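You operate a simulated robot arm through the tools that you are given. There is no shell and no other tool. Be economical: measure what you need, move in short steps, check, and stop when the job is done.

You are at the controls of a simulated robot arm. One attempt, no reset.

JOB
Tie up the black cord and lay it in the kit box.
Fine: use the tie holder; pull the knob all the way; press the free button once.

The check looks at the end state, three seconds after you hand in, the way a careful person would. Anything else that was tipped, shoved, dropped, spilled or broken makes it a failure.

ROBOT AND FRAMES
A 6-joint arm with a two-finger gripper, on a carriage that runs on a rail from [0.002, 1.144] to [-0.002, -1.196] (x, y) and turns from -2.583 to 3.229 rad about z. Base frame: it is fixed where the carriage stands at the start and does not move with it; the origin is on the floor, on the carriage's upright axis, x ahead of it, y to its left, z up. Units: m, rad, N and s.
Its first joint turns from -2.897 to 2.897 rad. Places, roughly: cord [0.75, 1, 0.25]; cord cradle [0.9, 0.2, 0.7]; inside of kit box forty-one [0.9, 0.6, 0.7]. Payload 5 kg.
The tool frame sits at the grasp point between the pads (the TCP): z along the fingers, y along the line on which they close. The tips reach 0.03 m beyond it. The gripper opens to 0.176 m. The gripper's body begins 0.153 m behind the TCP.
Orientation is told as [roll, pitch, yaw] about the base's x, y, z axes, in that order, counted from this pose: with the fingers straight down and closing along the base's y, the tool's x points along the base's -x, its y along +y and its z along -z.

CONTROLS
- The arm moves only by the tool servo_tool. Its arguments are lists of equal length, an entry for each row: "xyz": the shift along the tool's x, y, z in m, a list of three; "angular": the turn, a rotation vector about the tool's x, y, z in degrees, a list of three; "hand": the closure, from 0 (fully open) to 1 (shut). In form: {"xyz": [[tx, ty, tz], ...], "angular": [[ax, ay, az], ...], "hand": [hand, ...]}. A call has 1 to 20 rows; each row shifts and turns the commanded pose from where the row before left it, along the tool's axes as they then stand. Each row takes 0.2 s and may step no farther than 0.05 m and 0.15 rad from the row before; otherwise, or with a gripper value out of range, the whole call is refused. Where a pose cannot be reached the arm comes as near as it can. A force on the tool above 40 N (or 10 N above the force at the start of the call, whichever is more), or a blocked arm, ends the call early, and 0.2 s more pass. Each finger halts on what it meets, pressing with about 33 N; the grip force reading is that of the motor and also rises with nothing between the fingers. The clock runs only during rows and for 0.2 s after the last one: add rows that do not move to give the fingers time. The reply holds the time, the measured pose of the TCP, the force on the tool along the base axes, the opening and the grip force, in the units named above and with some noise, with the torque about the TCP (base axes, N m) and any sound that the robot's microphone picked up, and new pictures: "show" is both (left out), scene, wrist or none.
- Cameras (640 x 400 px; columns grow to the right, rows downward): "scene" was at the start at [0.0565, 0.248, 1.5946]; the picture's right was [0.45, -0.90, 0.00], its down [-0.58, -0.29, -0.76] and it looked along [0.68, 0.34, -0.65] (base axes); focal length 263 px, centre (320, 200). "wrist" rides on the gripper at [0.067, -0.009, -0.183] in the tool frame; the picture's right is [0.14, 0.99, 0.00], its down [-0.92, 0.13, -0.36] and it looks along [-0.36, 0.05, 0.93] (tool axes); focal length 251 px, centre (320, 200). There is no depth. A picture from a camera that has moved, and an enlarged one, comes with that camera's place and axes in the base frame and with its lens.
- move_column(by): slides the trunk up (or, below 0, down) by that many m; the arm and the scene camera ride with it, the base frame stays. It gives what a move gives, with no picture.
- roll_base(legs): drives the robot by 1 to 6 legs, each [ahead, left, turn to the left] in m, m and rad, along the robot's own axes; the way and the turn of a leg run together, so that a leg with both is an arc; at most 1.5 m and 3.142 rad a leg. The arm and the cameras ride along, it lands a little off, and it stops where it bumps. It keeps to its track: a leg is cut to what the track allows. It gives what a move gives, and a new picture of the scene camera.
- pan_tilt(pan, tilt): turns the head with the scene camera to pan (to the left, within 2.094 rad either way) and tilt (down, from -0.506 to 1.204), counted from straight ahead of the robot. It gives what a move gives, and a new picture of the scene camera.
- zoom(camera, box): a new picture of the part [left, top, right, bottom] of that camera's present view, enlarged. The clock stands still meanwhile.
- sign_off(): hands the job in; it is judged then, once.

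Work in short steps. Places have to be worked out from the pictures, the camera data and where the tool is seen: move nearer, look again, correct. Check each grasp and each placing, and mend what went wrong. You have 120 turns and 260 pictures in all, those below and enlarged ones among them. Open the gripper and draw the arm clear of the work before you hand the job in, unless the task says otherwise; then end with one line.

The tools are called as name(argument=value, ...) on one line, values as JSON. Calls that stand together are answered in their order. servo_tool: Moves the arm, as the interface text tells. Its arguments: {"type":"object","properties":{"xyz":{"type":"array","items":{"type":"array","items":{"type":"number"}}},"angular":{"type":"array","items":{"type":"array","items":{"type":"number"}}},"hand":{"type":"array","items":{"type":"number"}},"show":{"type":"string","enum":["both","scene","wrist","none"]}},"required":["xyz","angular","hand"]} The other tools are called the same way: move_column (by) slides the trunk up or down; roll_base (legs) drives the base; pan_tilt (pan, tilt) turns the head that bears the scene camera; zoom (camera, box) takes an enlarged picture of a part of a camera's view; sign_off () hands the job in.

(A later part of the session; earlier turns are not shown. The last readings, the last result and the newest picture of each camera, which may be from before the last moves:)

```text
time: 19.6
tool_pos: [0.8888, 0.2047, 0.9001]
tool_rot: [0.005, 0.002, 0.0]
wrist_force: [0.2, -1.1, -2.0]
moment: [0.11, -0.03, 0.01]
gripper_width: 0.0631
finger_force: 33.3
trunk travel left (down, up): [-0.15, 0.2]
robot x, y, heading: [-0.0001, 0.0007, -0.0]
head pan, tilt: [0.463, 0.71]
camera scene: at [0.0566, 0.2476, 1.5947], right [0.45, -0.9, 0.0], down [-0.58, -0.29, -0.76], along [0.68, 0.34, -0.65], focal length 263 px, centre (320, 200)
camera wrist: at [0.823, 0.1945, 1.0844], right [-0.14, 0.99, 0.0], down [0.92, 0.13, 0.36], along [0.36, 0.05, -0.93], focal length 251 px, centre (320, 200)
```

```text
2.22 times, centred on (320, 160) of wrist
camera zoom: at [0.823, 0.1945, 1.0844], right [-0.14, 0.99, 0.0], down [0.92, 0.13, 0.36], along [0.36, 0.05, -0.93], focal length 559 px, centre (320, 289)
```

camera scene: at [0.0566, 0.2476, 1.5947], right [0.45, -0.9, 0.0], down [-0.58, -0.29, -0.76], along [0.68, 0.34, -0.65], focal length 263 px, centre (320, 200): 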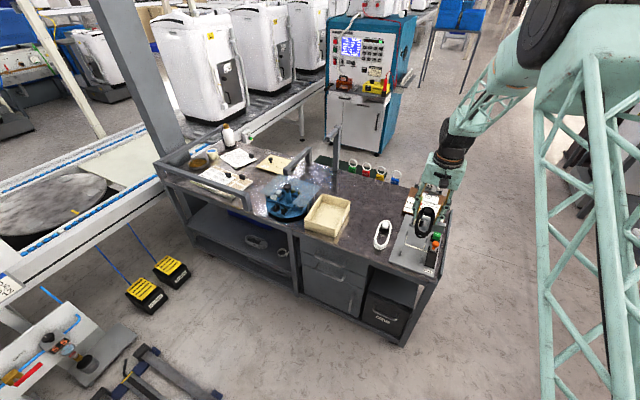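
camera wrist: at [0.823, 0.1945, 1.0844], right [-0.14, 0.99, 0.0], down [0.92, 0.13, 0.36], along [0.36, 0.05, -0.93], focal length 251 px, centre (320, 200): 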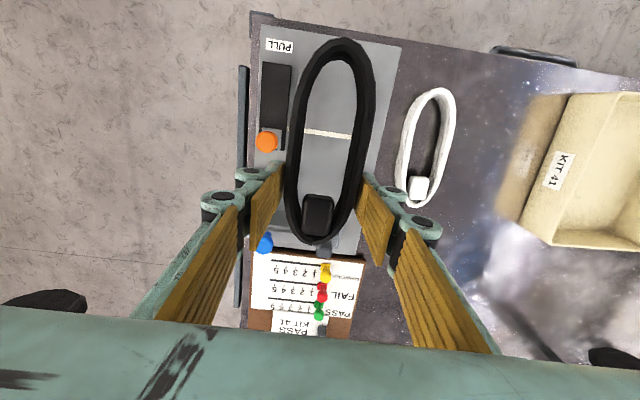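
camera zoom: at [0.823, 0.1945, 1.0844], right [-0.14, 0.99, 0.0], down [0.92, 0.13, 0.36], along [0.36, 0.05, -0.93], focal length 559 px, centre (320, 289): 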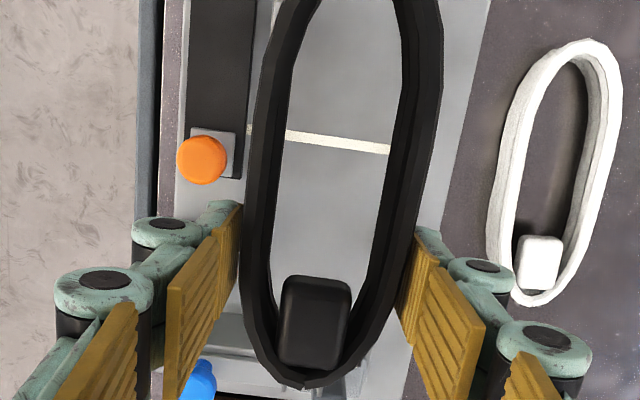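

The tie lies at x≈0.863, and cross-checking views puts the cradle centre at y≈0.2115 with the board top near z≈0.73. I'll shift 7 mm to +y and drop to z=0.82, which stays above the posts, then look again.

servo_tool(xyz=[[0, 0.007, 0.02], [0, 0, 0.03], [0, 0, 0.03], [0, 0, 0]], angular=[[0, 0, 0], [0, 0, 0], [0, 0, 0], [0, 0, 0]], hand=[0.72, 0.72, 0.72, 0.72], show="wrist")

zoom(camera="scene", box=[385, 190, 455, 280])

zoom(camera="wrist", box=[210, 0, 430, 200])

```text
time: 20.6
tool_pos: [0.8895, 0.2122, 0.8181]
tool_rot: [0.003, 0.0, -0.001]
wrist_force: [0.5, -0.2, -2.2]
moment: [0.01, 0.05, 0.01]
gripper_width: 0.0631
finger_force: 33.5
trunk travel left (down, up): [-0.15, 0.2]
robot x, y, heading: [-0.0038, -0.0001, 0.004]
head pan, tilt: [0.463, 0.71]
camera wrist: at [0.8234, 0.2022, 1.0033], right [-0.14, 0.99, 0.0], down [0.92, 0.13, 0.36], along [0.36, 0.05, -0.93], focal length 251 px, centre (320, 200)
```

wrist: 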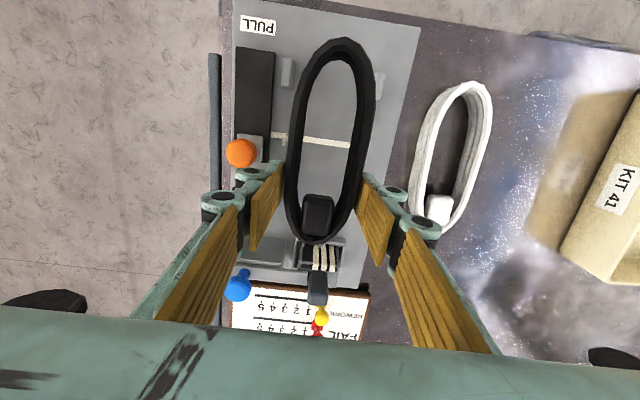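

```text
4.44 times, centred on (420, 235) of scene
camera zoom: at [0.0575, 0.2481, 1.5946], right [0.45, -0.9, 0.0], down [-0.58, -0.29, -0.76], along [0.68, 0.34, -0.65], focal length 1170 px, centre (-124, 44)
```

zoom: 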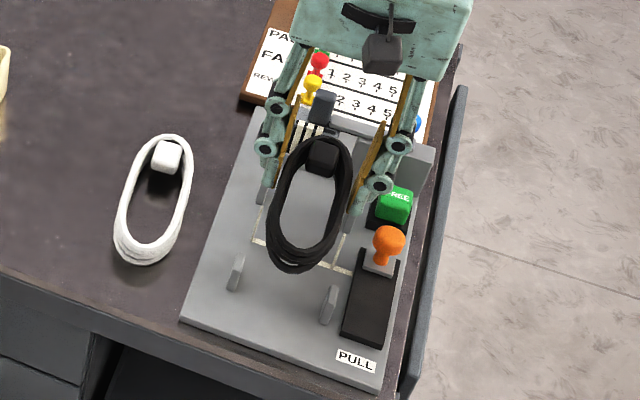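

```text
2.00 times, centred on (320, 100) of wrist
camera zoom: at [0.8234, 0.2022, 1.0033], right [-0.14, 0.99, 0.0], down [0.92, 0.13, 0.36], along [0.36, 0.05, -0.93], focal length 503 px, centre (320, 400)
```

zoom: 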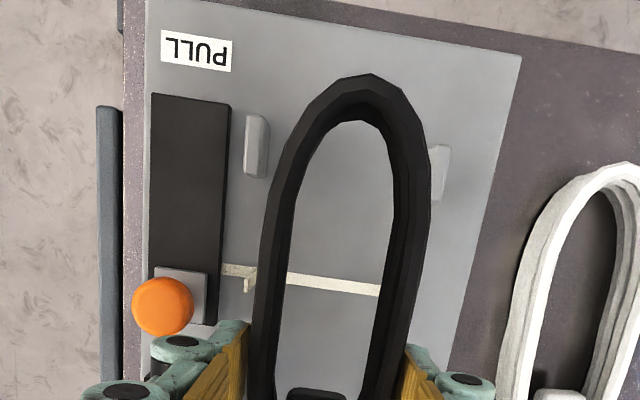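

The cord lines up between the posts, but the -y knuckle would pass very near the orange knob. I'll bias the cord 4 mm to +y (the posts allow that) and 2 mm toward the robot, then descend to z=0.79 and check.

servo_tool(xyz=[[0.002, 0.0036, 0], [0, 0, 0.01], [0, 0, 0.01], [0, 0, 0.008], [0, 0, 0]], angular=[[0, 0, 0], [0, 0, 0], [0, 0, 0], [0, 0, 0], [0, 0, 0]], hand=[0.72, 0.72, 0.72, 0.72, 0.72], show="none")

zoom(camera="scene", box=[395, 200, 455, 280])

zoom(camera="wrist", box=[210, 20, 430, 220])

```text
time: 21.8
tool_pos: [0.8869, 0.2166, 0.7909]
tool_rot: [0.004, 0.003, 0.001]
wrist_force: [-0.9, -1.3, 4.2]
moment: [0.22, 0.59, 0.07]
gripper_width: 0.0632
finger_force: 32.5
trunk travel left (down, up): [-0.15, 0.2]
robot x, y, heading: [-0.0009, 0.0021, 0.002]
head pan, tilt: [0.463, 0.71]
```

```text
5.00 times, centred on (425, 240) of scene
camera zoom: at [0.0564, 0.2478, 1.5947], right [0.45, -0.9, 0.0], down [-0.58, -0.29, -0.76], along [0.68, 0.34, -0.65], focal length 1316 px, centre (-205, 0)
```

zoom: 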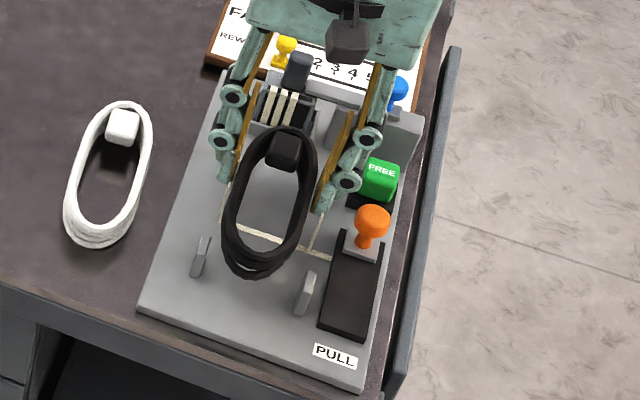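

```text
2.00 times, centred on (320, 120) of wrist
camera zoom: at [0.8211, 0.206, 0.9763], right [-0.14, 0.99, 0.0], down [0.92, 0.13, 0.36], along [0.36, 0.05, -0.93], focal length 503 px, centre (320, 360)
```

zoom: 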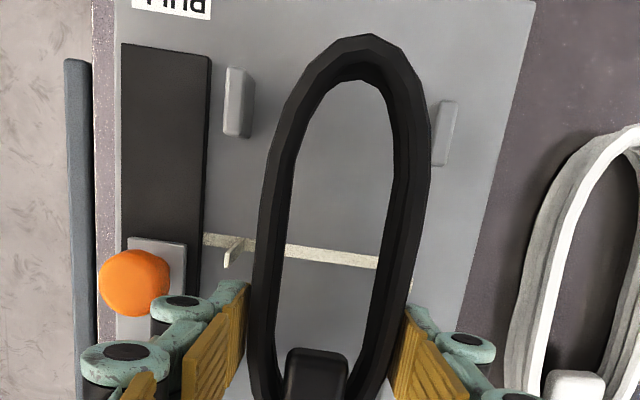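

The torque locates the touch at about (0.81, 0.255), the top of the front +y post, so 4 mm was too much bias. I'll lift 1 cm, come back 3.5 mm toward -y, and descend gently.

servo_tool(xyz=[[0, 0, -0.01], [0, -0.0035, 0], [0, 0, 0.008], [0, 0, 0.005], [0, 0, 0]], angular=[[0, 0, 0], [0, 0, 0], [0, 0, 0], [0, 0, 0], [0, 0, 0]], hand=[0.72, 0.72, 0.72, 0.72, 0.72], show="none")

zoom(camera="wrist", box=[210, 20, 430, 220])

```text
time: 23.0
tool_pos: [0.8878, 0.2123, 0.788]
tool_rot: [0.004, 0.001, -0.001]
wrist_force: [0.6, -0.2, -1.5]
moment: [-0.03, -0.02, -0.01]
gripper_width: 0.0631
finger_force: 33.2
trunk travel left (down, up): [-0.15, 0.2]
robot x, y, heading: [0.001, -0.0009, -0.003]
head pan, tilt: [0.463, 0.71]
```

```text
2.00 times, centred on (320, 120) of wrist
camera zoom: at [0.8215, 0.2024, 0.9729], right [-0.14, 0.99, 0.0], down [0.92, 0.13, 0.36], along [0.36, 0.05, -0.93], focal length 503 px, centre (320, 360)
```

zoom: 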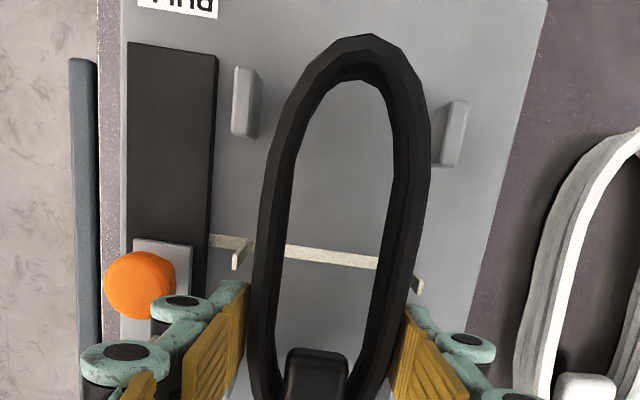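

No contact this time. Continuing down in small steps.

servo_tool(xyz=[[0, 0, 0.005], [0, 0, 0.005], [0, 0, 0.003], [0, 0, 0]], angular=[[0, 0, 0], [0, 0, 0], [0, 0, 0], [0, 0, 0]], hand=[0.72, 0.72, 0.72, 0.72], show="none")

zoom(camera="wrist", box=[210, 20, 430, 220])

zoom(camera="scene", box=[395, 200, 455, 280])

```text
time: 24.0
tool_pos: [0.8874, 0.2136, 0.7762]
tool_rot: [0.002, 0.002, 0.001]
wrist_force: [-0.8, -0.1, -1.5]
moment: [0.0, -0.02, -0.02]
gripper_width: 0.0631
finger_force: 33.2
trunk travel left (down, up): [-0.15, 0.2]
robot x, y, heading: [0.0031, -0.0008, -0.003]
head pan, tilt: [0.463, 0.71]
```

```text
2.00 times, centred on (320, 120) of wrist
camera zoom: at [0.8213, 0.2026, 0.9599], right [-0.14, 0.99, 0.0], down [0.92, 0.13, 0.36], along [0.36, 0.05, -0.93], focal length 503 px, centre (320, 360)
```

zoom: 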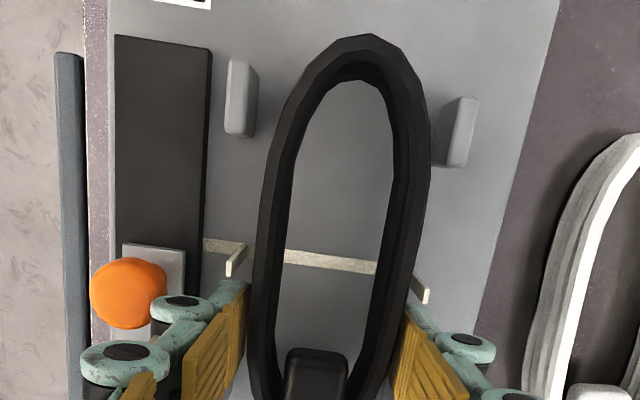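

```text
5.00 times, centred on (425, 240) of scene
camera zoom: at [0.0568, 0.248, 1.5946], right [0.45, -0.9, 0.0], down [-0.58, -0.29, -0.76], along [0.68, 0.34, -0.65], focal length 1316 px, centre (-205, 0)
```

zoom: 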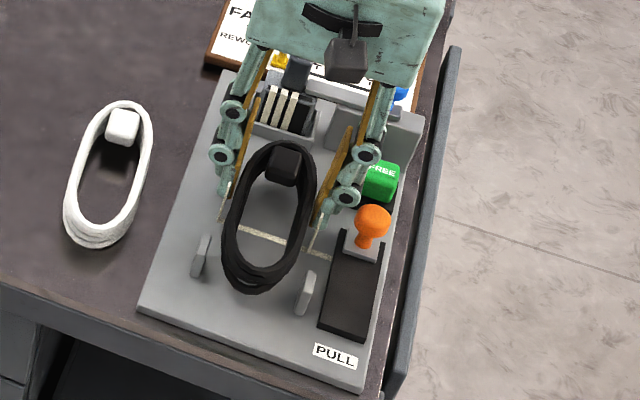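

Cord is going cleanly between posts and prongs; I'll continue down until it seats.

servo_tool(xyz=[[0, 0, 0.003], [0, 0, 0.003], [0, 0, 0.003], [0, 0, 0]], angular=[[0, 0, 0], [0, 0, 0], [0, 0, 0], [0, 0, 0]], hand=[0.72, 0.72, 0.72, 0.72], show="none")

zoom(camera="scene", box=[395, 200, 455, 280])

```text
time: 25.0
tool_pos: [0.8871, 0.2139, 0.7658]
tool_rot: [0.003, 0.002, 0.0]
wrist_force: [0.0, 0.3, -2.1]
moment: [0.0, -0.05, 0.0]
gripper_width: 0.0629
finger_force: 33.0
trunk travel left (down, up): [-0.15, 0.2]
robot x, y, heading: [-0.0018, -0.0007, 0.003]
head pan, tilt: [0.463, 0.71]
```

```text
5.00 times, centred on (425, 240) of scene
camera zoom: at [0.0568, 0.248, 1.5946], right [0.45, -0.9, 0.0], down [-0.58, -0.29, -0.76], along [0.68, 0.34, -0.65], focal length 1316 px, centre (-205, 0)
```

zoom: 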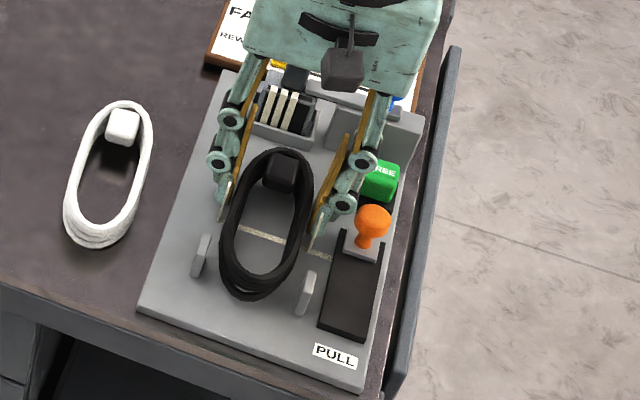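

Still hanging free (reading about -2 N). A few more millimetres.

servo_tool(xyz=[[0, 0, 0.003], [0, 0, 0.003], [0, 0, 0.002], [0, 0, 0]], angular=[[0, 0, 0], [0, 0, 0], [0, 0, 0], [0, 0, 0]], hand=[0.72, 0.72, 0.72, 0.72], show="none")

zoom(camera="wrist", box=[210, 20, 430, 220])

zoom(camera="scene", box=[395, 200, 455, 280])

```text
time: 26.0
tool_pos: [0.8861, 0.2134, 0.7622]
tool_rot: [0.004, -0.001, -0.001]
wrist_force: [-6.1, -3.3, 38.7]
moment: [-0.28, 0.04, -0.02]
gripper_width: 0.0633
finger_force: 32.8
trunk travel left (down, up): [-0.15, 0.2]
robot x, y, heading: [0.0037, 0.0019, -0.001]
head pan, tilt: [0.463, 0.71]
```

```text
2.00 times, centred on (320, 120) of wrist
camera zoom: at [0.8205, 0.2027, 0.946], right [-0.14, 0.99, 0.0], down [0.92, 0.13, 0.36], along [0.36, 0.05, -0.93], focal length 503 px, centre (320, 360)
```

zoom: 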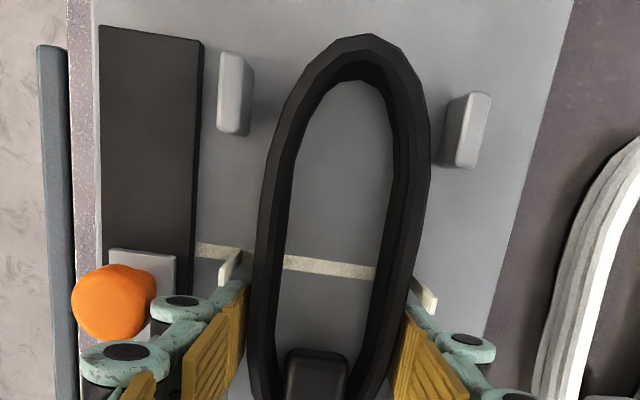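

```text
5.00 times, centred on (425, 240) of scene
camera zoom: at [0.0544, 0.2472, 1.5951], right [0.45, -0.9, 0.0], down [-0.58, -0.29, -0.76], along [0.68, 0.34, -0.65], focal length 1316 px, centre (-205, 0)
```

zoom: 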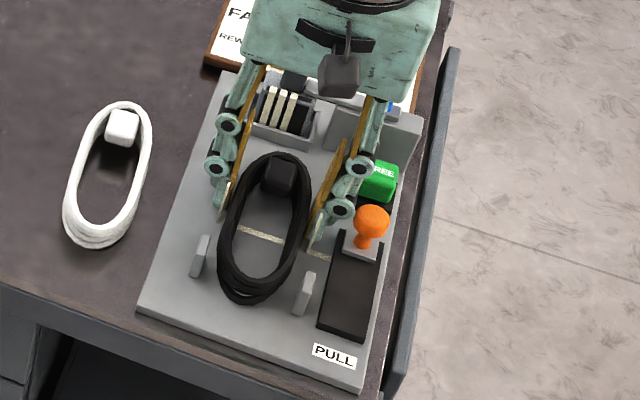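

It is seated (38 N). I ease up 4 mm and open only slightly, mindful of the knob beside the -y knuckle.

servo_tool(xyz=[[0, 0, -0.004], [0, 0, 0], [0, 0, 0]], angular=[[0, 0, 0], [0, 0, 0], [0, 0, 0]], hand=[0.72, 0.615, 0.615], show="none")

zoom(camera="wrist", box=[210, 20, 430, 220])

```text
time: 26.8
tool_pos: [0.887, 0.2132, 0.7611]
tool_rot: [0.003, 0.001, 0.0]
wrist_force: [0.1, -0.5, 0.9]
moment: [0.01, 0.04, 0.0]
gripper_width: 0.0678
finger_force: 0.0
trunk travel left (down, up): [-0.15, 0.2]
robot x, y, heading: [0.0019, -0.0008, 0.001]
head pan, tilt: [0.463, 0.71]
```

```text
2.00 times, centred on (320, 120) of wrist
camera zoom: at [0.8209, 0.2033, 0.9467], right [-0.14, 0.99, 0.0], down [0.92, 0.13, 0.36], along [0.36, 0.05, -0.93], focal length 503 px, centre (320, 360)
```

zoom: 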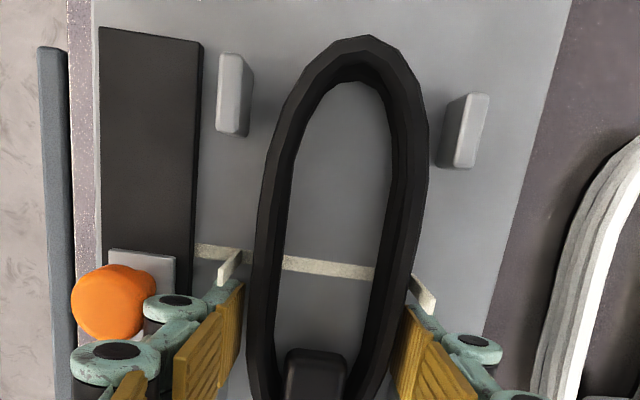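

Fingers are free with no force anywhere. Straight up now.

servo_tool(xyz=[[0, 0, -0.015], [0, 0, -0.025], [0, 0, -0.04], [0, 0, -0.04], [0, 0, -0.04], [0, 0, 0]], angular=[[0, 0, 0], [0, 0, 0], [0, 0, 0], [0, 0, 0], [0, 0, 0], [0, 0, 0]], hand=[0.615, 0.615, 0.615, 0.615, 0.615, 0.615], show="wrist")

zoom(camera="scene", box=[385, 190, 455, 280])

zoom(camera="wrist", box=[230, 60, 390, 220])

```text
time: 28.2
tool_pos: [0.885, 0.2112, 0.9238]
tool_rot: [0.001, 0.002, 0.001]
wrist_force: [-0.5, 0.1, 0.8]
moment: [0.01, -0.12, -0.01]
gripper_width: 0.0676
finger_force: 0.0
trunk travel left (down, up): [-0.15, 0.2]
robot x, y, heading: [0.0029, -0.0001, 0.0]
head pan, tilt: [0.463, 0.71]
camera wrist: at [0.8199, 0.2014, 1.1082], right [-0.14, 0.99, 0.0], down [0.92, 0.13, 0.36], along [0.36, 0.05, -0.93], focal length 251 px, centre (320, 200)
```

wrist: 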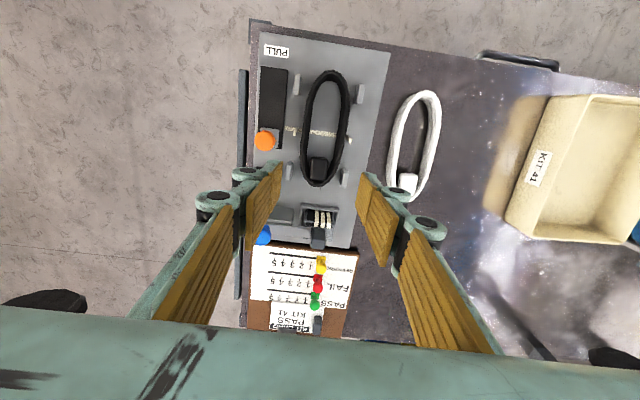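

```text
4.44 times, centred on (420, 235) of scene
camera zoom: at [0.0558, 0.2478, 1.5946], right [0.45, -0.9, 0.0], down [-0.58, -0.29, -0.76], along [0.68, 0.34, -0.65], focal length 1170 px, centre (-124, 44)
```

zoom: 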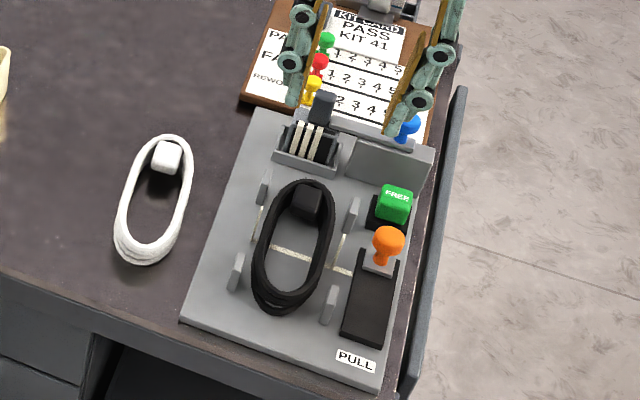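

```text
2.50 times, centred on (310, 140) of wrist
camera zoom: at [0.8199, 0.2014, 1.1082], right [-0.14, 0.99, 0.0], down [0.92, 0.13, 0.36], along [0.36, 0.05, -0.93], focal length 629 px, centre (345, 350)
```

zoom: 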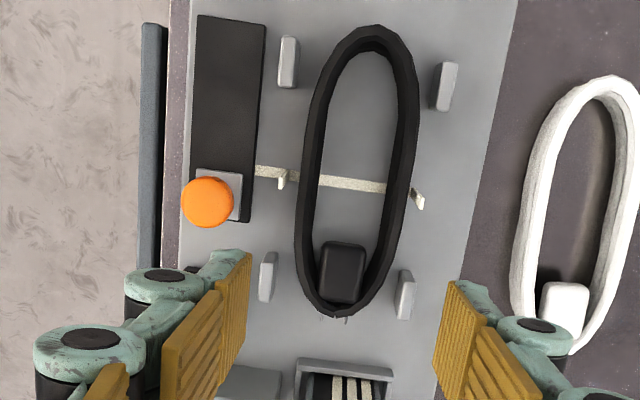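

The cord sits neatly between the posts with the tie crossing its middle. The knob's ball is at about (0.8765, 0.138, 0.772); I'll position above it with a 0.05 opening and check alignment.

servo_tool(xyz=[[0.0045, -0.037, 0], [0.004, -0.0362, 0], [0, 0, 0.04], [0, 0, 0.04], [0, 0, 0]], angular=[[0, 0, 0], [0, 0, 0], [0, 0, 0], [0, 0, 0], [0, 0, 0]], hand=[0.716, 0.716, 0.716, 0.716, 0.716], show="wrist")

zoom(camera="scene", box=[385, 190, 455, 280])

zoom(camera="wrist", box=[240, 90, 400, 220])

```text
time: 29.4
tool_pos: [0.8793, 0.1395, 0.8386]
tool_rot: [0.004, 0.004, 0.001]
wrist_force: [0.2, 0.2, -2.4]
moment: [0.01, 0.12, 0.0]
gripper_width: 0.0499
finger_force: 0.2
trunk travel left (down, up): [-0.15, 0.2]
robot x, y, heading: [-0.0015, 0.0014, -0.001]
head pan, tilt: [0.463, 0.71]
camera wrist: at [0.8135, 0.1294, 1.024], right [-0.14, 0.99, 0.0], down [0.92, 0.13, 0.36], along [0.36, 0.05, -0.93], focal length 251 px, centre (320, 200)
```

wrist: 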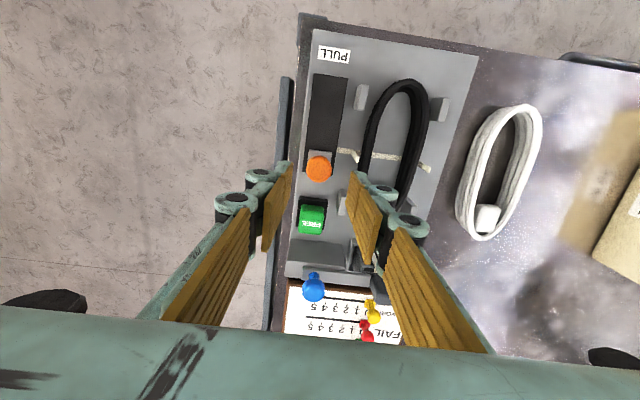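

```text
4.44 times, centred on (420, 235) of scene
camera zoom: at [0.0578, 0.2481, 1.5946], right [0.45, -0.9, 0.0], down [-0.58, -0.29, -0.76], along [0.68, 0.34, -0.65], focal length 1170 px, centre (-124, 44)
```

zoom: 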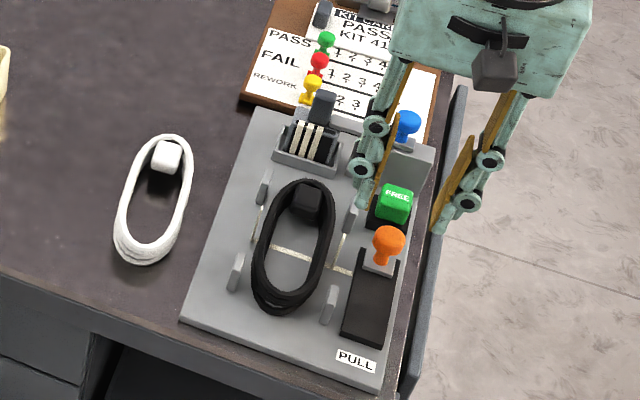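

```text
3.08 times, centred on (320, 155) of wrist
camera zoom: at [0.8135, 0.1294, 1.024], right [-0.14, 0.99, 0.0], down [0.92, 0.13, 0.36], along [0.36, 0.05, -0.93], focal length 774 px, centre (320, 338)
```

zoom: 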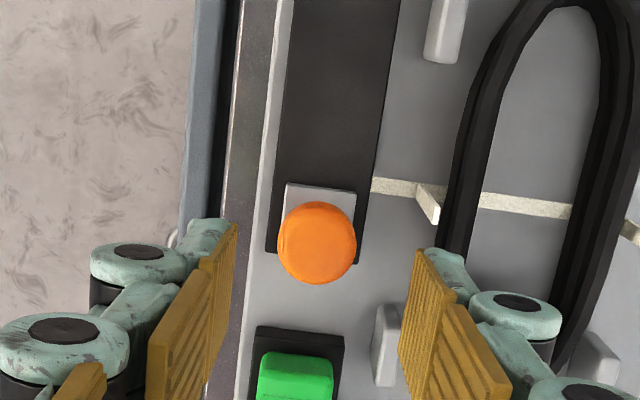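

The knob is centred to within ~2 mm (x≈0.8776, y≈0.137). I'll nudge and lower until the tips reach z≈0.765, above the post tops, then close.

servo_tool(xyz=[[0.0005, -0.002, 0.015], [0, 0, 0.015], [0, 0, 0.014], [0, 0, 0], [0, 0, 0], [0, 0, 0]], angular=[[0, 0, 0], [0, 0, 0], [0, 0, 0], [0, 0, 0], [0, 0, 0], [0, 0, 0]], hand=[0.716, 0.716, 0.716, 0.8, 0.9, 0.9], show="none")

zoom(camera="scene", box=[395, 200, 455, 280])

zoom(camera="wrist", box=[240, 80, 400, 210])

```text
time: 30.8
tool_pos: [0.8788, 0.1382, 0.7984]
tool_rot: [0.003, 0.003, -0.001]
wrist_force: [-0.9, 4.6, 1.9]
moment: [0.1, -0.02, -0.04]
gripper_width: 0.0237
finger_force: 45.3
trunk travel left (down, up): [-0.15, 0.2]
robot x, y, heading: [0.0005, 0.0003, -0.002]
head pan, tilt: [0.463, 0.71]
```

```text
5.00 times, centred on (425, 240) of scene
camera zoom: at [0.0565, 0.2482, 1.5946], right [0.45, -0.9, 0.0], down [-0.58, -0.29, -0.76], along [0.68, 0.34, -0.65], focal length 1316 px, centre (-205, 0)
```

zoom: 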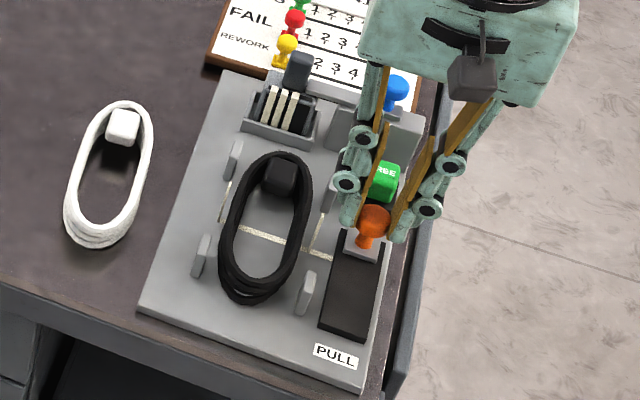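

```text
3.08 times, centred on (320, 145) of wrist
camera zoom: at [0.8126, 0.1279, 0.9823], right [-0.14, 0.99, 0.0], down [0.92, 0.13, 0.36], along [0.36, 0.05, -0.93], focal length 774 px, centre (320, 369)
```

zoom: 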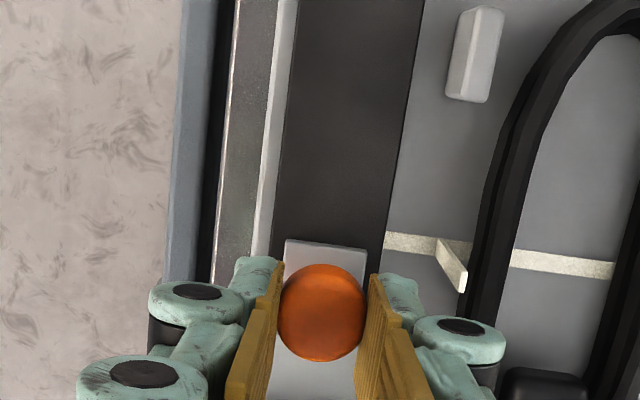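

The knob is gripped. Pulling it toward the robot in small steps, watching force.

servo_tool(xyz=[[0.005, 0, 0], [0.007, 0, 0], [0.008, 0, 0], [0.008, 0, 0], [0.008, 0, 0], [0, 0, 0]], angular=[[0, 0, 0], [0, 0, 0], [0, 0, 0], [0, 0, 0], [0, 0, 0], [0, 0, 0]], hand=[0.92, 0.92, 0.92, 0.92, 0.92, 0.92], show="none")

zoom(camera="scene", box=[395, 200, 455, 280])

zoom(camera="wrist", box=[240, 60, 440, 220])

```text
time: 32.2
tool_pos: [0.8418, 0.1373, 0.7974]
tool_rot: [0.005, 0.005, -0.001]
wrist_force: [0.8, 10.5, -10.4]
moment: [0.23, 0.02, -0.03]
gripper_width: 0.024
finger_force: 44.8
trunk travel left (down, up): [-0.15, 0.2]
robot x, y, heading: [-0.0015, -0.0021, -0.002]
head pan, tilt: [0.463, 0.71]
```

```text
5.00 times, centred on (425, 240) of scene
camera zoom: at [0.0572, 0.2484, 1.5945], right [0.45, -0.9, 0.0], down [-0.58, -0.29, -0.76], along [0.68, 0.34, -0.65], focal length 1316 px, centre (-205, 0)
```

zoom: 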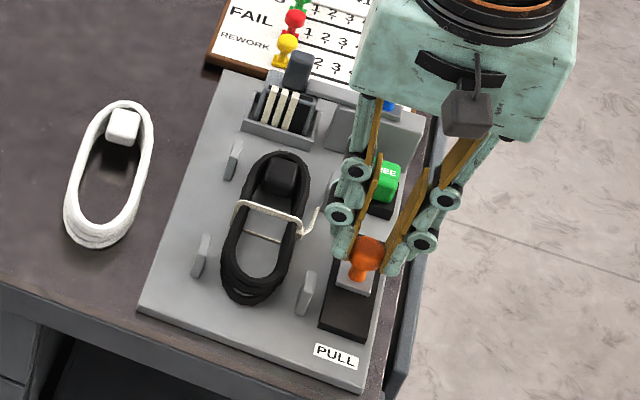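

```text
2.50 times, centred on (340, 140) of wrist
camera zoom: at [0.7762, 0.128, 0.9825], right [-0.14, 0.99, 0.0], down [0.92, 0.13, 0.36], along [0.36, 0.05, -0.93], focal length 629 px, centre (270, 350)
```

zoom: 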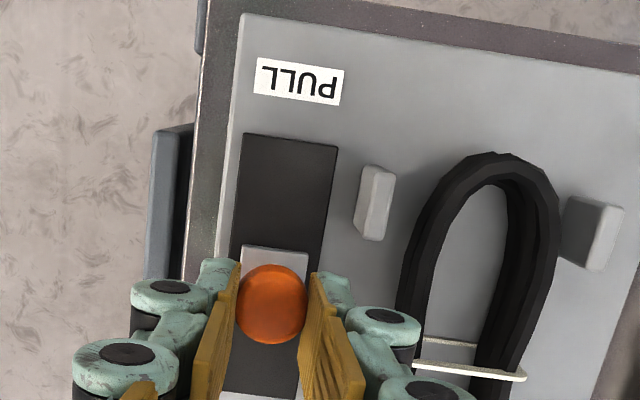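

The tie is closing round the cord. Side load is +10 N in y and the knob pulls down a little, so I'll relieve that by 1 mm each and keep pulling.

servo_tool(xyz=[[0.006, 0.001, 0.001], [0.008, 0, 0], [0.007, 0, 0], [0, 0, 0]], angular=[[0, 0, 0], [0, 0, 0], [0, 0, 0], [0, 0, 0]], hand=[0.92, 0.92, 0.92, 0.92], show="none")

zoom(camera="scene", box=[395, 200, 455, 280])

zoom(camera="wrist", box=[240, 60, 440, 220])

```text
time: 33.2
tool_pos: [0.822, 0.1368, 0.797]
tool_rot: [0.002, -0.001, 0.0]
wrist_force: [2.3, 2.2, 6.8]
moment: [0.07, -0.23, -0.03]
gripper_width: 0.0241
finger_force: 45.4
trunk travel left (down, up): [-0.15, 0.2]
robot x, y, heading: [0.0016, 0.0013, 0.001]
head pan, tilt: [0.463, 0.71]
```

```text
5.00 times, centred on (425, 240) of scene
camera zoom: at [0.0565, 0.2479, 1.5947], right [0.45, -0.9, 0.0], down [-0.58, -0.29, -0.76], along [0.68, 0.34, -0.65], focal length 1316 px, centre (-205, 0)
```

zoom: 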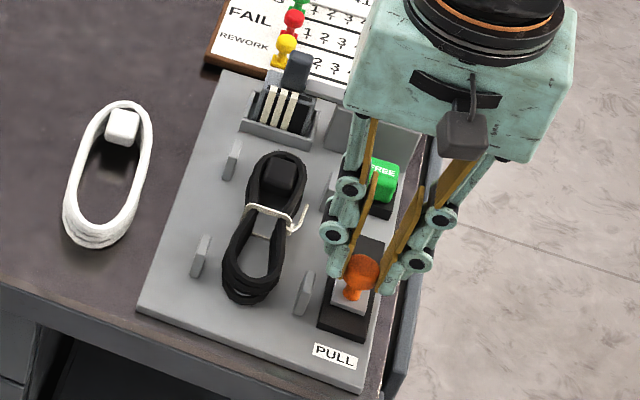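

```text
2.50 times, centred on (340, 140) of wrist
camera zoom: at [0.7555, 0.128, 0.9824], right [-0.14, 0.99, 0.0], down [0.92, 0.13, 0.36], along [0.36, 0.05, -0.93], focal length 629 px, centre (270, 350)
```

zoom: 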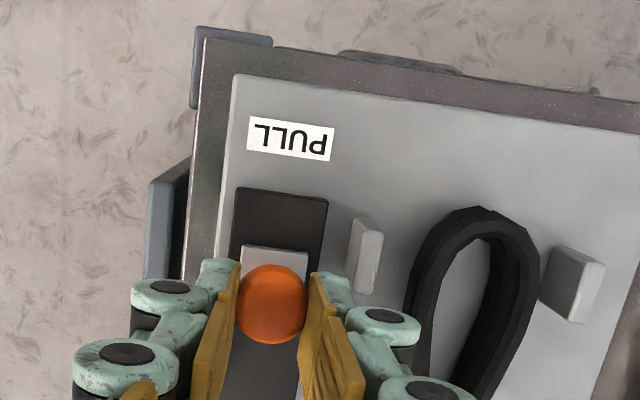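

The tie is cinching the cord's waist. About 2 cm of slot remains; I'll pull on until it hits the end stop.

servo_tool(xyz=[[0.007, 0, 0], [0.007, 0, 0], [0.005, 0, 0], [0.004, 0, 0], [0.004, 0, 0], [0.003, 0, 0], [0, 0, 0]], angular=[[0, 0, 0], [0, 0, 0], [0, 0, 0], [0, 0, 0], [0, 0, 0], [0, 0, 0], [0, 0, 0]], hand=[0.92, 0.92, 0.92, 0.92, 0.92, 0.92, 0.92], show="none")

zoom(camera="scene", box=[395, 200, 455, 280])

zoom(camera="wrist", box=[240, 60, 440, 220])

```text
time: 34.2
tool_pos: [0.803, 0.1385, 0.7983]
tool_rot: [0.005, -0.003, -0.001]
wrist_force: [5.0, -1.0, -1.6]
moment: [-0.02, -0.3, -0.05]
gripper_width: 0.0236
finger_force: 45.3
trunk travel left (down, up): [-0.15, 0.2]
robot x, y, heading: [-0.0004, 0.0016, 0.001]
head pan, tilt: [0.463, 0.71]
stopped in row 4: the force on the tool passed its limit at 40 N (the readings are from after the stop); the commanded pose is now the measured one
```

```text
5.00 times, centred on (425, 240) of scene
camera zoom: at [0.0571, 0.2478, 1.5944], right [0.44, -0.9, 0.0], down [-0.58, -0.29, -0.76], along [0.68, 0.34, -0.65], focal length 1316 px, centre (-205, 0)
```

zoom: 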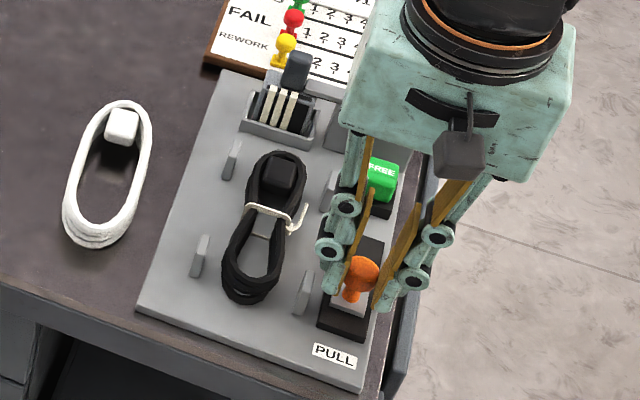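

```text
2.50 times, centred on (340, 140) of wrist
camera zoom: at [0.7364, 0.1279, 0.9825], right [-0.14, 0.99, 0.0], down [0.92, 0.13, 0.37], along [0.36, 0.05, -0.93], focal length 629 px, centre (270, 350)
```

zoom: 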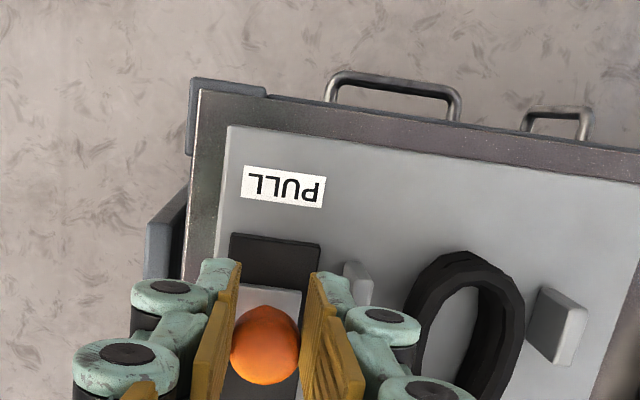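

The last pull slipped: the fingers went on ~15 mm while the knob stayed near x≈0.817, with ~2 cm of slot still showing. I'll open, re-centre on the knob, and look before pulling again.

servo_tool(xyz=[[0, 0, 0], [0, 0, 0], [-0.0145, -0.001, 0], [0, 0, 0]], angular=[[0, 0, 0], [0, 0, 0], [0, 0, 0], [0, 0, 0]], hand=[0.8, 0.78, 0.78, 0.78], show="none")

zoom(camera="wrist", box=[260, 90, 400, 220])

zoom(camera="scene", box=[400, 210, 450, 275])

```text
time: 35.2
tool_pos: [0.8163, 0.1378, 0.7979]
tool_rot: [0.004, -0.003, -0.002]
wrist_force: [0.1, 0.7, 0.1]
moment: [-0.02, 0.02, 0.02]
gripper_width: 0.0387
finger_force: 0.1
trunk travel left (down, up): [-0.15, 0.2]
robot x, y, heading: [-0.0005, -0.0003, -0.002]
head pan, tilt: [0.463, 0.71]
```

```text
3.08 times, centred on (330, 155) of wrist
camera zoom: at [0.7502, 0.1273, 0.9828], right [-0.14, 0.99, 0.0], down [0.92, 0.13, 0.36], along [0.36, 0.05, -0.93], focal length 774 px, centre (289, 338)
```

zoom: 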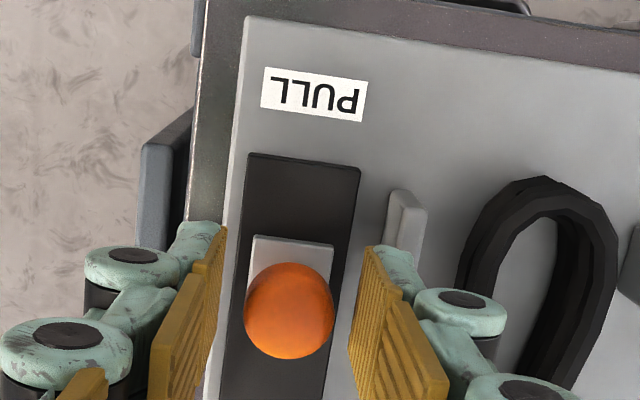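

```text
6.15 times, centred on (425, 242) of scene
camera zoom: at [0.0569, 0.2479, 1.5946], right [0.44, -0.9, 0.0], down [-0.58, -0.29, -0.76], along [0.68, 0.34, -0.65], focal length 1620 px, centre (-326, -62)
```

zoom: 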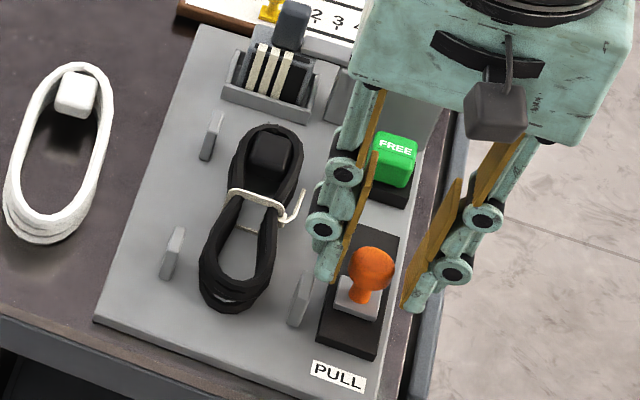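

The knob now reads x≈0.822–0.824. I'll re-centre 6 mm further back, grip firmly, and pull in 2 mm steps to learn whether this is really the end stop.

servo_tool(xyz=[[-0.006, 0, 0.002], [0, 0, 0], [0, 0, 0], [0.002, 0, 0], [0.002, 0, 0], [0.002, 0, 0], [0, 0, 0]], angular=[[0, 0, 0], [0, 0, 0], [0, 0, 0], [0, 0, 0], [0, 0, 0], [0, 0, 0], [0, 0, 0]], hand=[0.78, 0.9, 1, 1, 1, 1, 1], show="none")

zoom(camera="wrist", box=[260, 90, 400, 220])

```text
time: 36.8
tool_pos: [0.8176, 0.1388, 0.7965]
tool_rot: [0.005, -0.001, 0.0]
wrist_force: [4.7, 11.7, -11.5]
moment: [0.31, -0.04, -0.03]
gripper_width: 0.0243
finger_force: 44.4
trunk travel left (down, up): [-0.15, 0.2]
robot x, y, heading: [0.0003, -0.0026, -0.002]
head pan, tilt: [0.463, 0.71]
```

```text
3.08 times, centred on (330, 155) of wrist
camera zoom: at [0.7507, 0.128, 0.9804], right [-0.14, 0.99, 0.0], down [0.92, 0.13, 0.36], along [0.36, 0.05, -0.93], focal length 774 px, centre (289, 338)
```

zoom: 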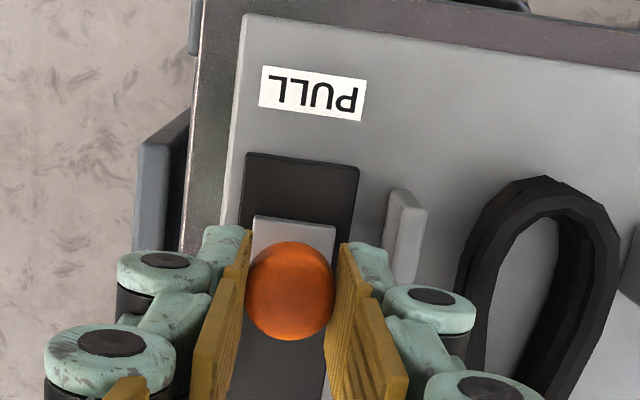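

The knob did move another ~6 mm with only 5 N, so it wasn't at the stop. Relieving the side load and pulling on.

servo_tool(xyz=[[0.003, 0.001, 0.001], [0.003, 0, 0], [0.003, 0, 0], [0.003, 0, 0], [0, 0, 0]], angular=[[0, 0, 0], [0, 0, 0], [0, 0, 0], [0, 0, 0], [0, 0, 0]], hand=[1, 1, 1, 1, 1], show="none")

zoom(camera="wrist", box=[260, 90, 400, 220])

zoom(camera="scene", box=[400, 210, 450, 275])

```text
time: 37.9
tool_pos: [0.8076, 0.1387, 0.7973]
tool_rot: [0.006, -0.008, -0.002]
wrist_force: [6.1, -0.4, -1.1]
moment: [0.02, -0.23, 0.0]
gripper_width: 0.0239
finger_force: 44.9
trunk travel left (down, up): [-0.15, 0.2]
robot x, y, heading: [0.0025, 0.0014, -0.002]
head pan, tilt: [0.463, 0.71]
stopped in row 5: the force on the tool passed its limit at 41 N (the readings are from after the stop); the commanded pose is now the measured one
```

```text
3.08 times, centred on (330, 155) of wrist
camera zoom: at [0.7405, 0.1278, 0.9812], right [-0.14, 0.99, 0.0], down [0.92, 0.12, 0.37], along [0.37, 0.05, -0.93], focal length 774 px, centre (289, 338)
```

zoom: 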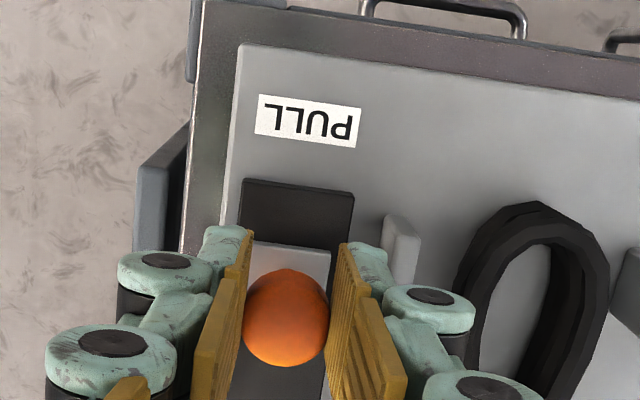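

```text
6.15 times, centred on (425, 242) of scene
camera zoom: at [0.0571, 0.2478, 1.5945], right [0.44, -0.9, 0.0], down [-0.58, -0.29, -0.76], along [0.68, 0.34, -0.65], focal length 1620 px, centre (-326, -62)
```

zoom: 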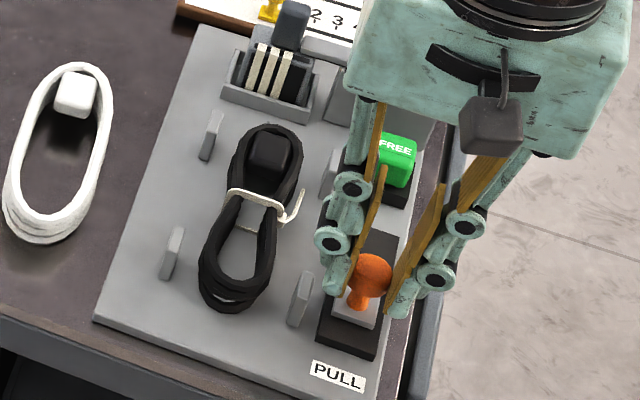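

Again it stalled at 40 N with the knob at x≈0.817, the same as before, so that is a hard stop after 60 mm of travel. I'll release and see whether the knob stays.

servo_tool(xyz=[[0, 0, 0], [0, 0, 0], [0, 0, -0.03], [0, 0, -0.04], [0, 0, -0.04], [0, 0, -0.03], [0, 0, 0]], angular=[[0, 0, 0], [0, 0, 0], [0, 0, 0], [0, 0, 0], [0, 0, 0], [0, 0, 0], [0, 0, 0]], hand=[0.85, 0.76, 0.76, 0.76, 0.76, 0.76, 0.76], show="none")

zoom(camera="wrist", box=[260, 70, 420, 240])

zoom(camera="scene", box=[400, 210, 450, 275])

```text
time: 39.5
tool_pos: [0.8072, 0.1384, 0.9388]
tool_rot: [0.006, -0.008, -0.002]
wrist_force: [-0.3, 0.4, 1.2]
moment: [0.04, -0.09, -0.01]
gripper_width: 0.0421
finger_force: 0.1
trunk travel left (down, up): [-0.15, 0.2]
robot x, y, heading: [0.0049, -0.0, -0.001]
head pan, tilt: [0.463, 0.71]
```

```text
2.35 times, centred on (340, 155) of wrist
camera zoom: at [0.7391, 0.1273, 1.1219], right [-0.14, 0.99, 0.0], down [0.92, 0.13, 0.37], along [0.37, 0.05, -0.93], focal length 592 px, centre (273, 306)
```

zoom: 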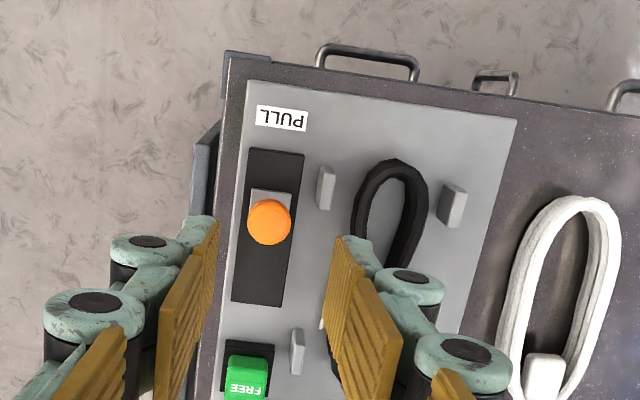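

```text
6.15 times, centred on (425, 242) of scene
camera zoom: at [0.0562, 0.2477, 1.5946], right [0.44, -0.9, 0.0], down [-0.58, -0.29, -0.76], along [0.68, 0.34, -0.65], focal length 1620 px, centre (-326, -62)
```

zoom: 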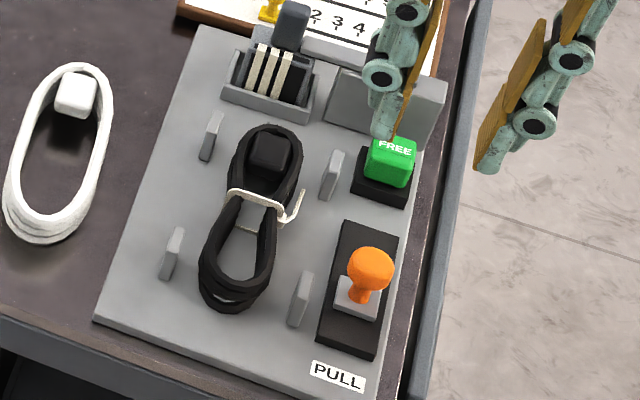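

The knob springs back a few mm from its stop each time, and the tie is snug round the cord's waist. Next is FREE, whose top is near (0.923, 0.139, 0.778): I'll move above it with closed fingers.

servo_tool(xyz=[[-0.04, 0, 0], [-0.04, 0, 0], [-0.036, 0.001, 0.02], [0, 0, 0.035], [0, 0, 0.03], [0, 0, 0]], angular=[[0, 0.4, 0], [0, 0, 0], [0, 0, 0], [0, 0, 0], [0, 0, 0], [0, 0, 0]], hand=[1, 1, 1, 1, 1, 1], show="none")

zoom(camera="wrist", box=[220, 40, 440, 240])

zoom(camera="scene", box=[395, 190, 455, 270])

```text
time: 40.9
tool_pos: [0.9239, 0.139, 0.8529]
tool_rot: [0.005, 0.001, -0.002]
wrist_force: [0.0, 0.1, -0.8]
moment: [-0.03, 0.06, -0.04]
gripper_width: 0.0
finger_force: 32.7
trunk travel left (down, up): [-0.15, 0.2]
robot x, y, heading: [-0.0, -0.0041, -0.002]
head pan, tilt: [0.463, 0.71]
```

```text
2.00 times, centred on (330, 140) of wrist
camera zoom: at [0.8574, 0.1284, 1.0367], right [-0.14, 0.99, 0.01], down [0.92, 0.13, 0.36], along [0.36, 0.05, -0.93], focal length 503 px, centre (300, 320)
```

zoom: 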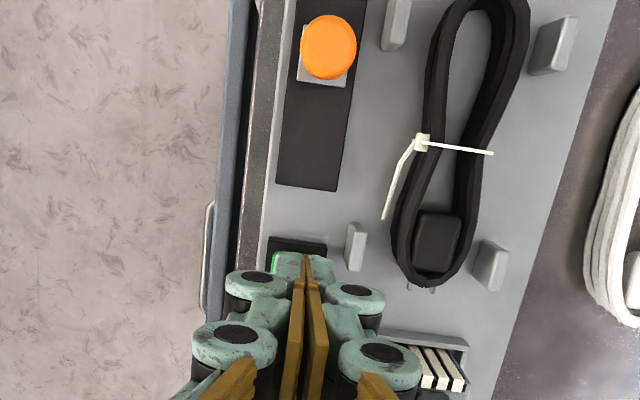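

```text
5.00 times, centred on (425, 230) of scene
camera zoom: at [0.0573, 0.2479, 1.5946], right [0.44, -0.9, 0.0], down [-0.58, -0.29, -0.76], along [0.68, 0.34, -0.65], focal length 1316 px, centre (-205, 50)
```

zoom: 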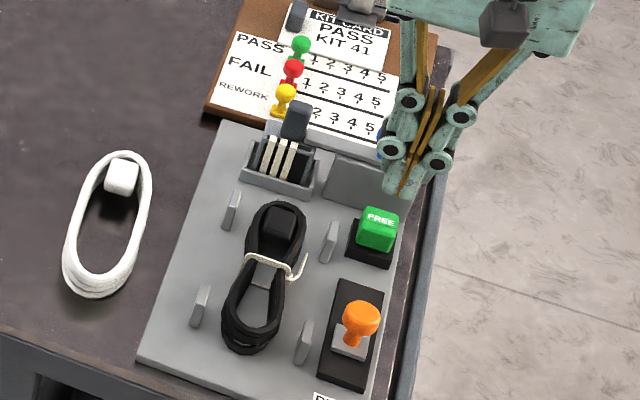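

The tie head is closed with its tail hanging loose. The closed tips are right over FREE; I press down in small steps, once.

servo_tool(xyz=[[0, -0.002, 0.02], [0, 0, 0.016], [0, 0, 0.004], [0, 0, 0.004], [0, 0, 0.003], [0, 0, 0.003]], angular=[[0, 0, 0], [0, 0, 0], [0, 0, 0], [0, 0, 0], [0, 0, 0], [0, 0, 0]], hand=[1, 1, 1, 1, 1, 1], show="none")

zoom(camera="scene", box=[395, 190, 455, 270])

```text
time: 42.3
tool_pos: [0.9223, 0.1374, 0.8021]
tool_rot: [0.005, 0.001, -0.002]
wrist_force: [0.4, 0.1, -0.3]
moment: [-0.01, -0.02, 0.0]
gripper_width: 0.0
finger_force: 32.9
trunk travel left (down, up): [-0.15, 0.2]
robot x, y, heading: [0.002, -0.0001, 0.0]
head pan, tilt: [0.463, 0.71]
```

```text
5.00 times, centred on (425, 230) of scene
camera zoom: at [0.0569, 0.2478, 1.5946], right [0.44, -0.9, 0.0], down [-0.58, -0.29, -0.76], along [0.68, 0.34, -0.65], focal length 1316 px, centre (-205, 50)
```

zoom: 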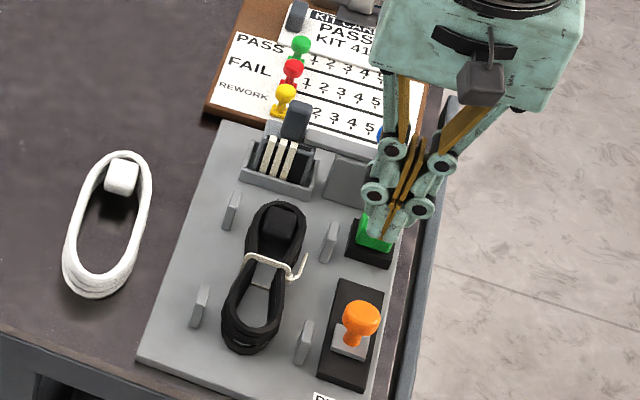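

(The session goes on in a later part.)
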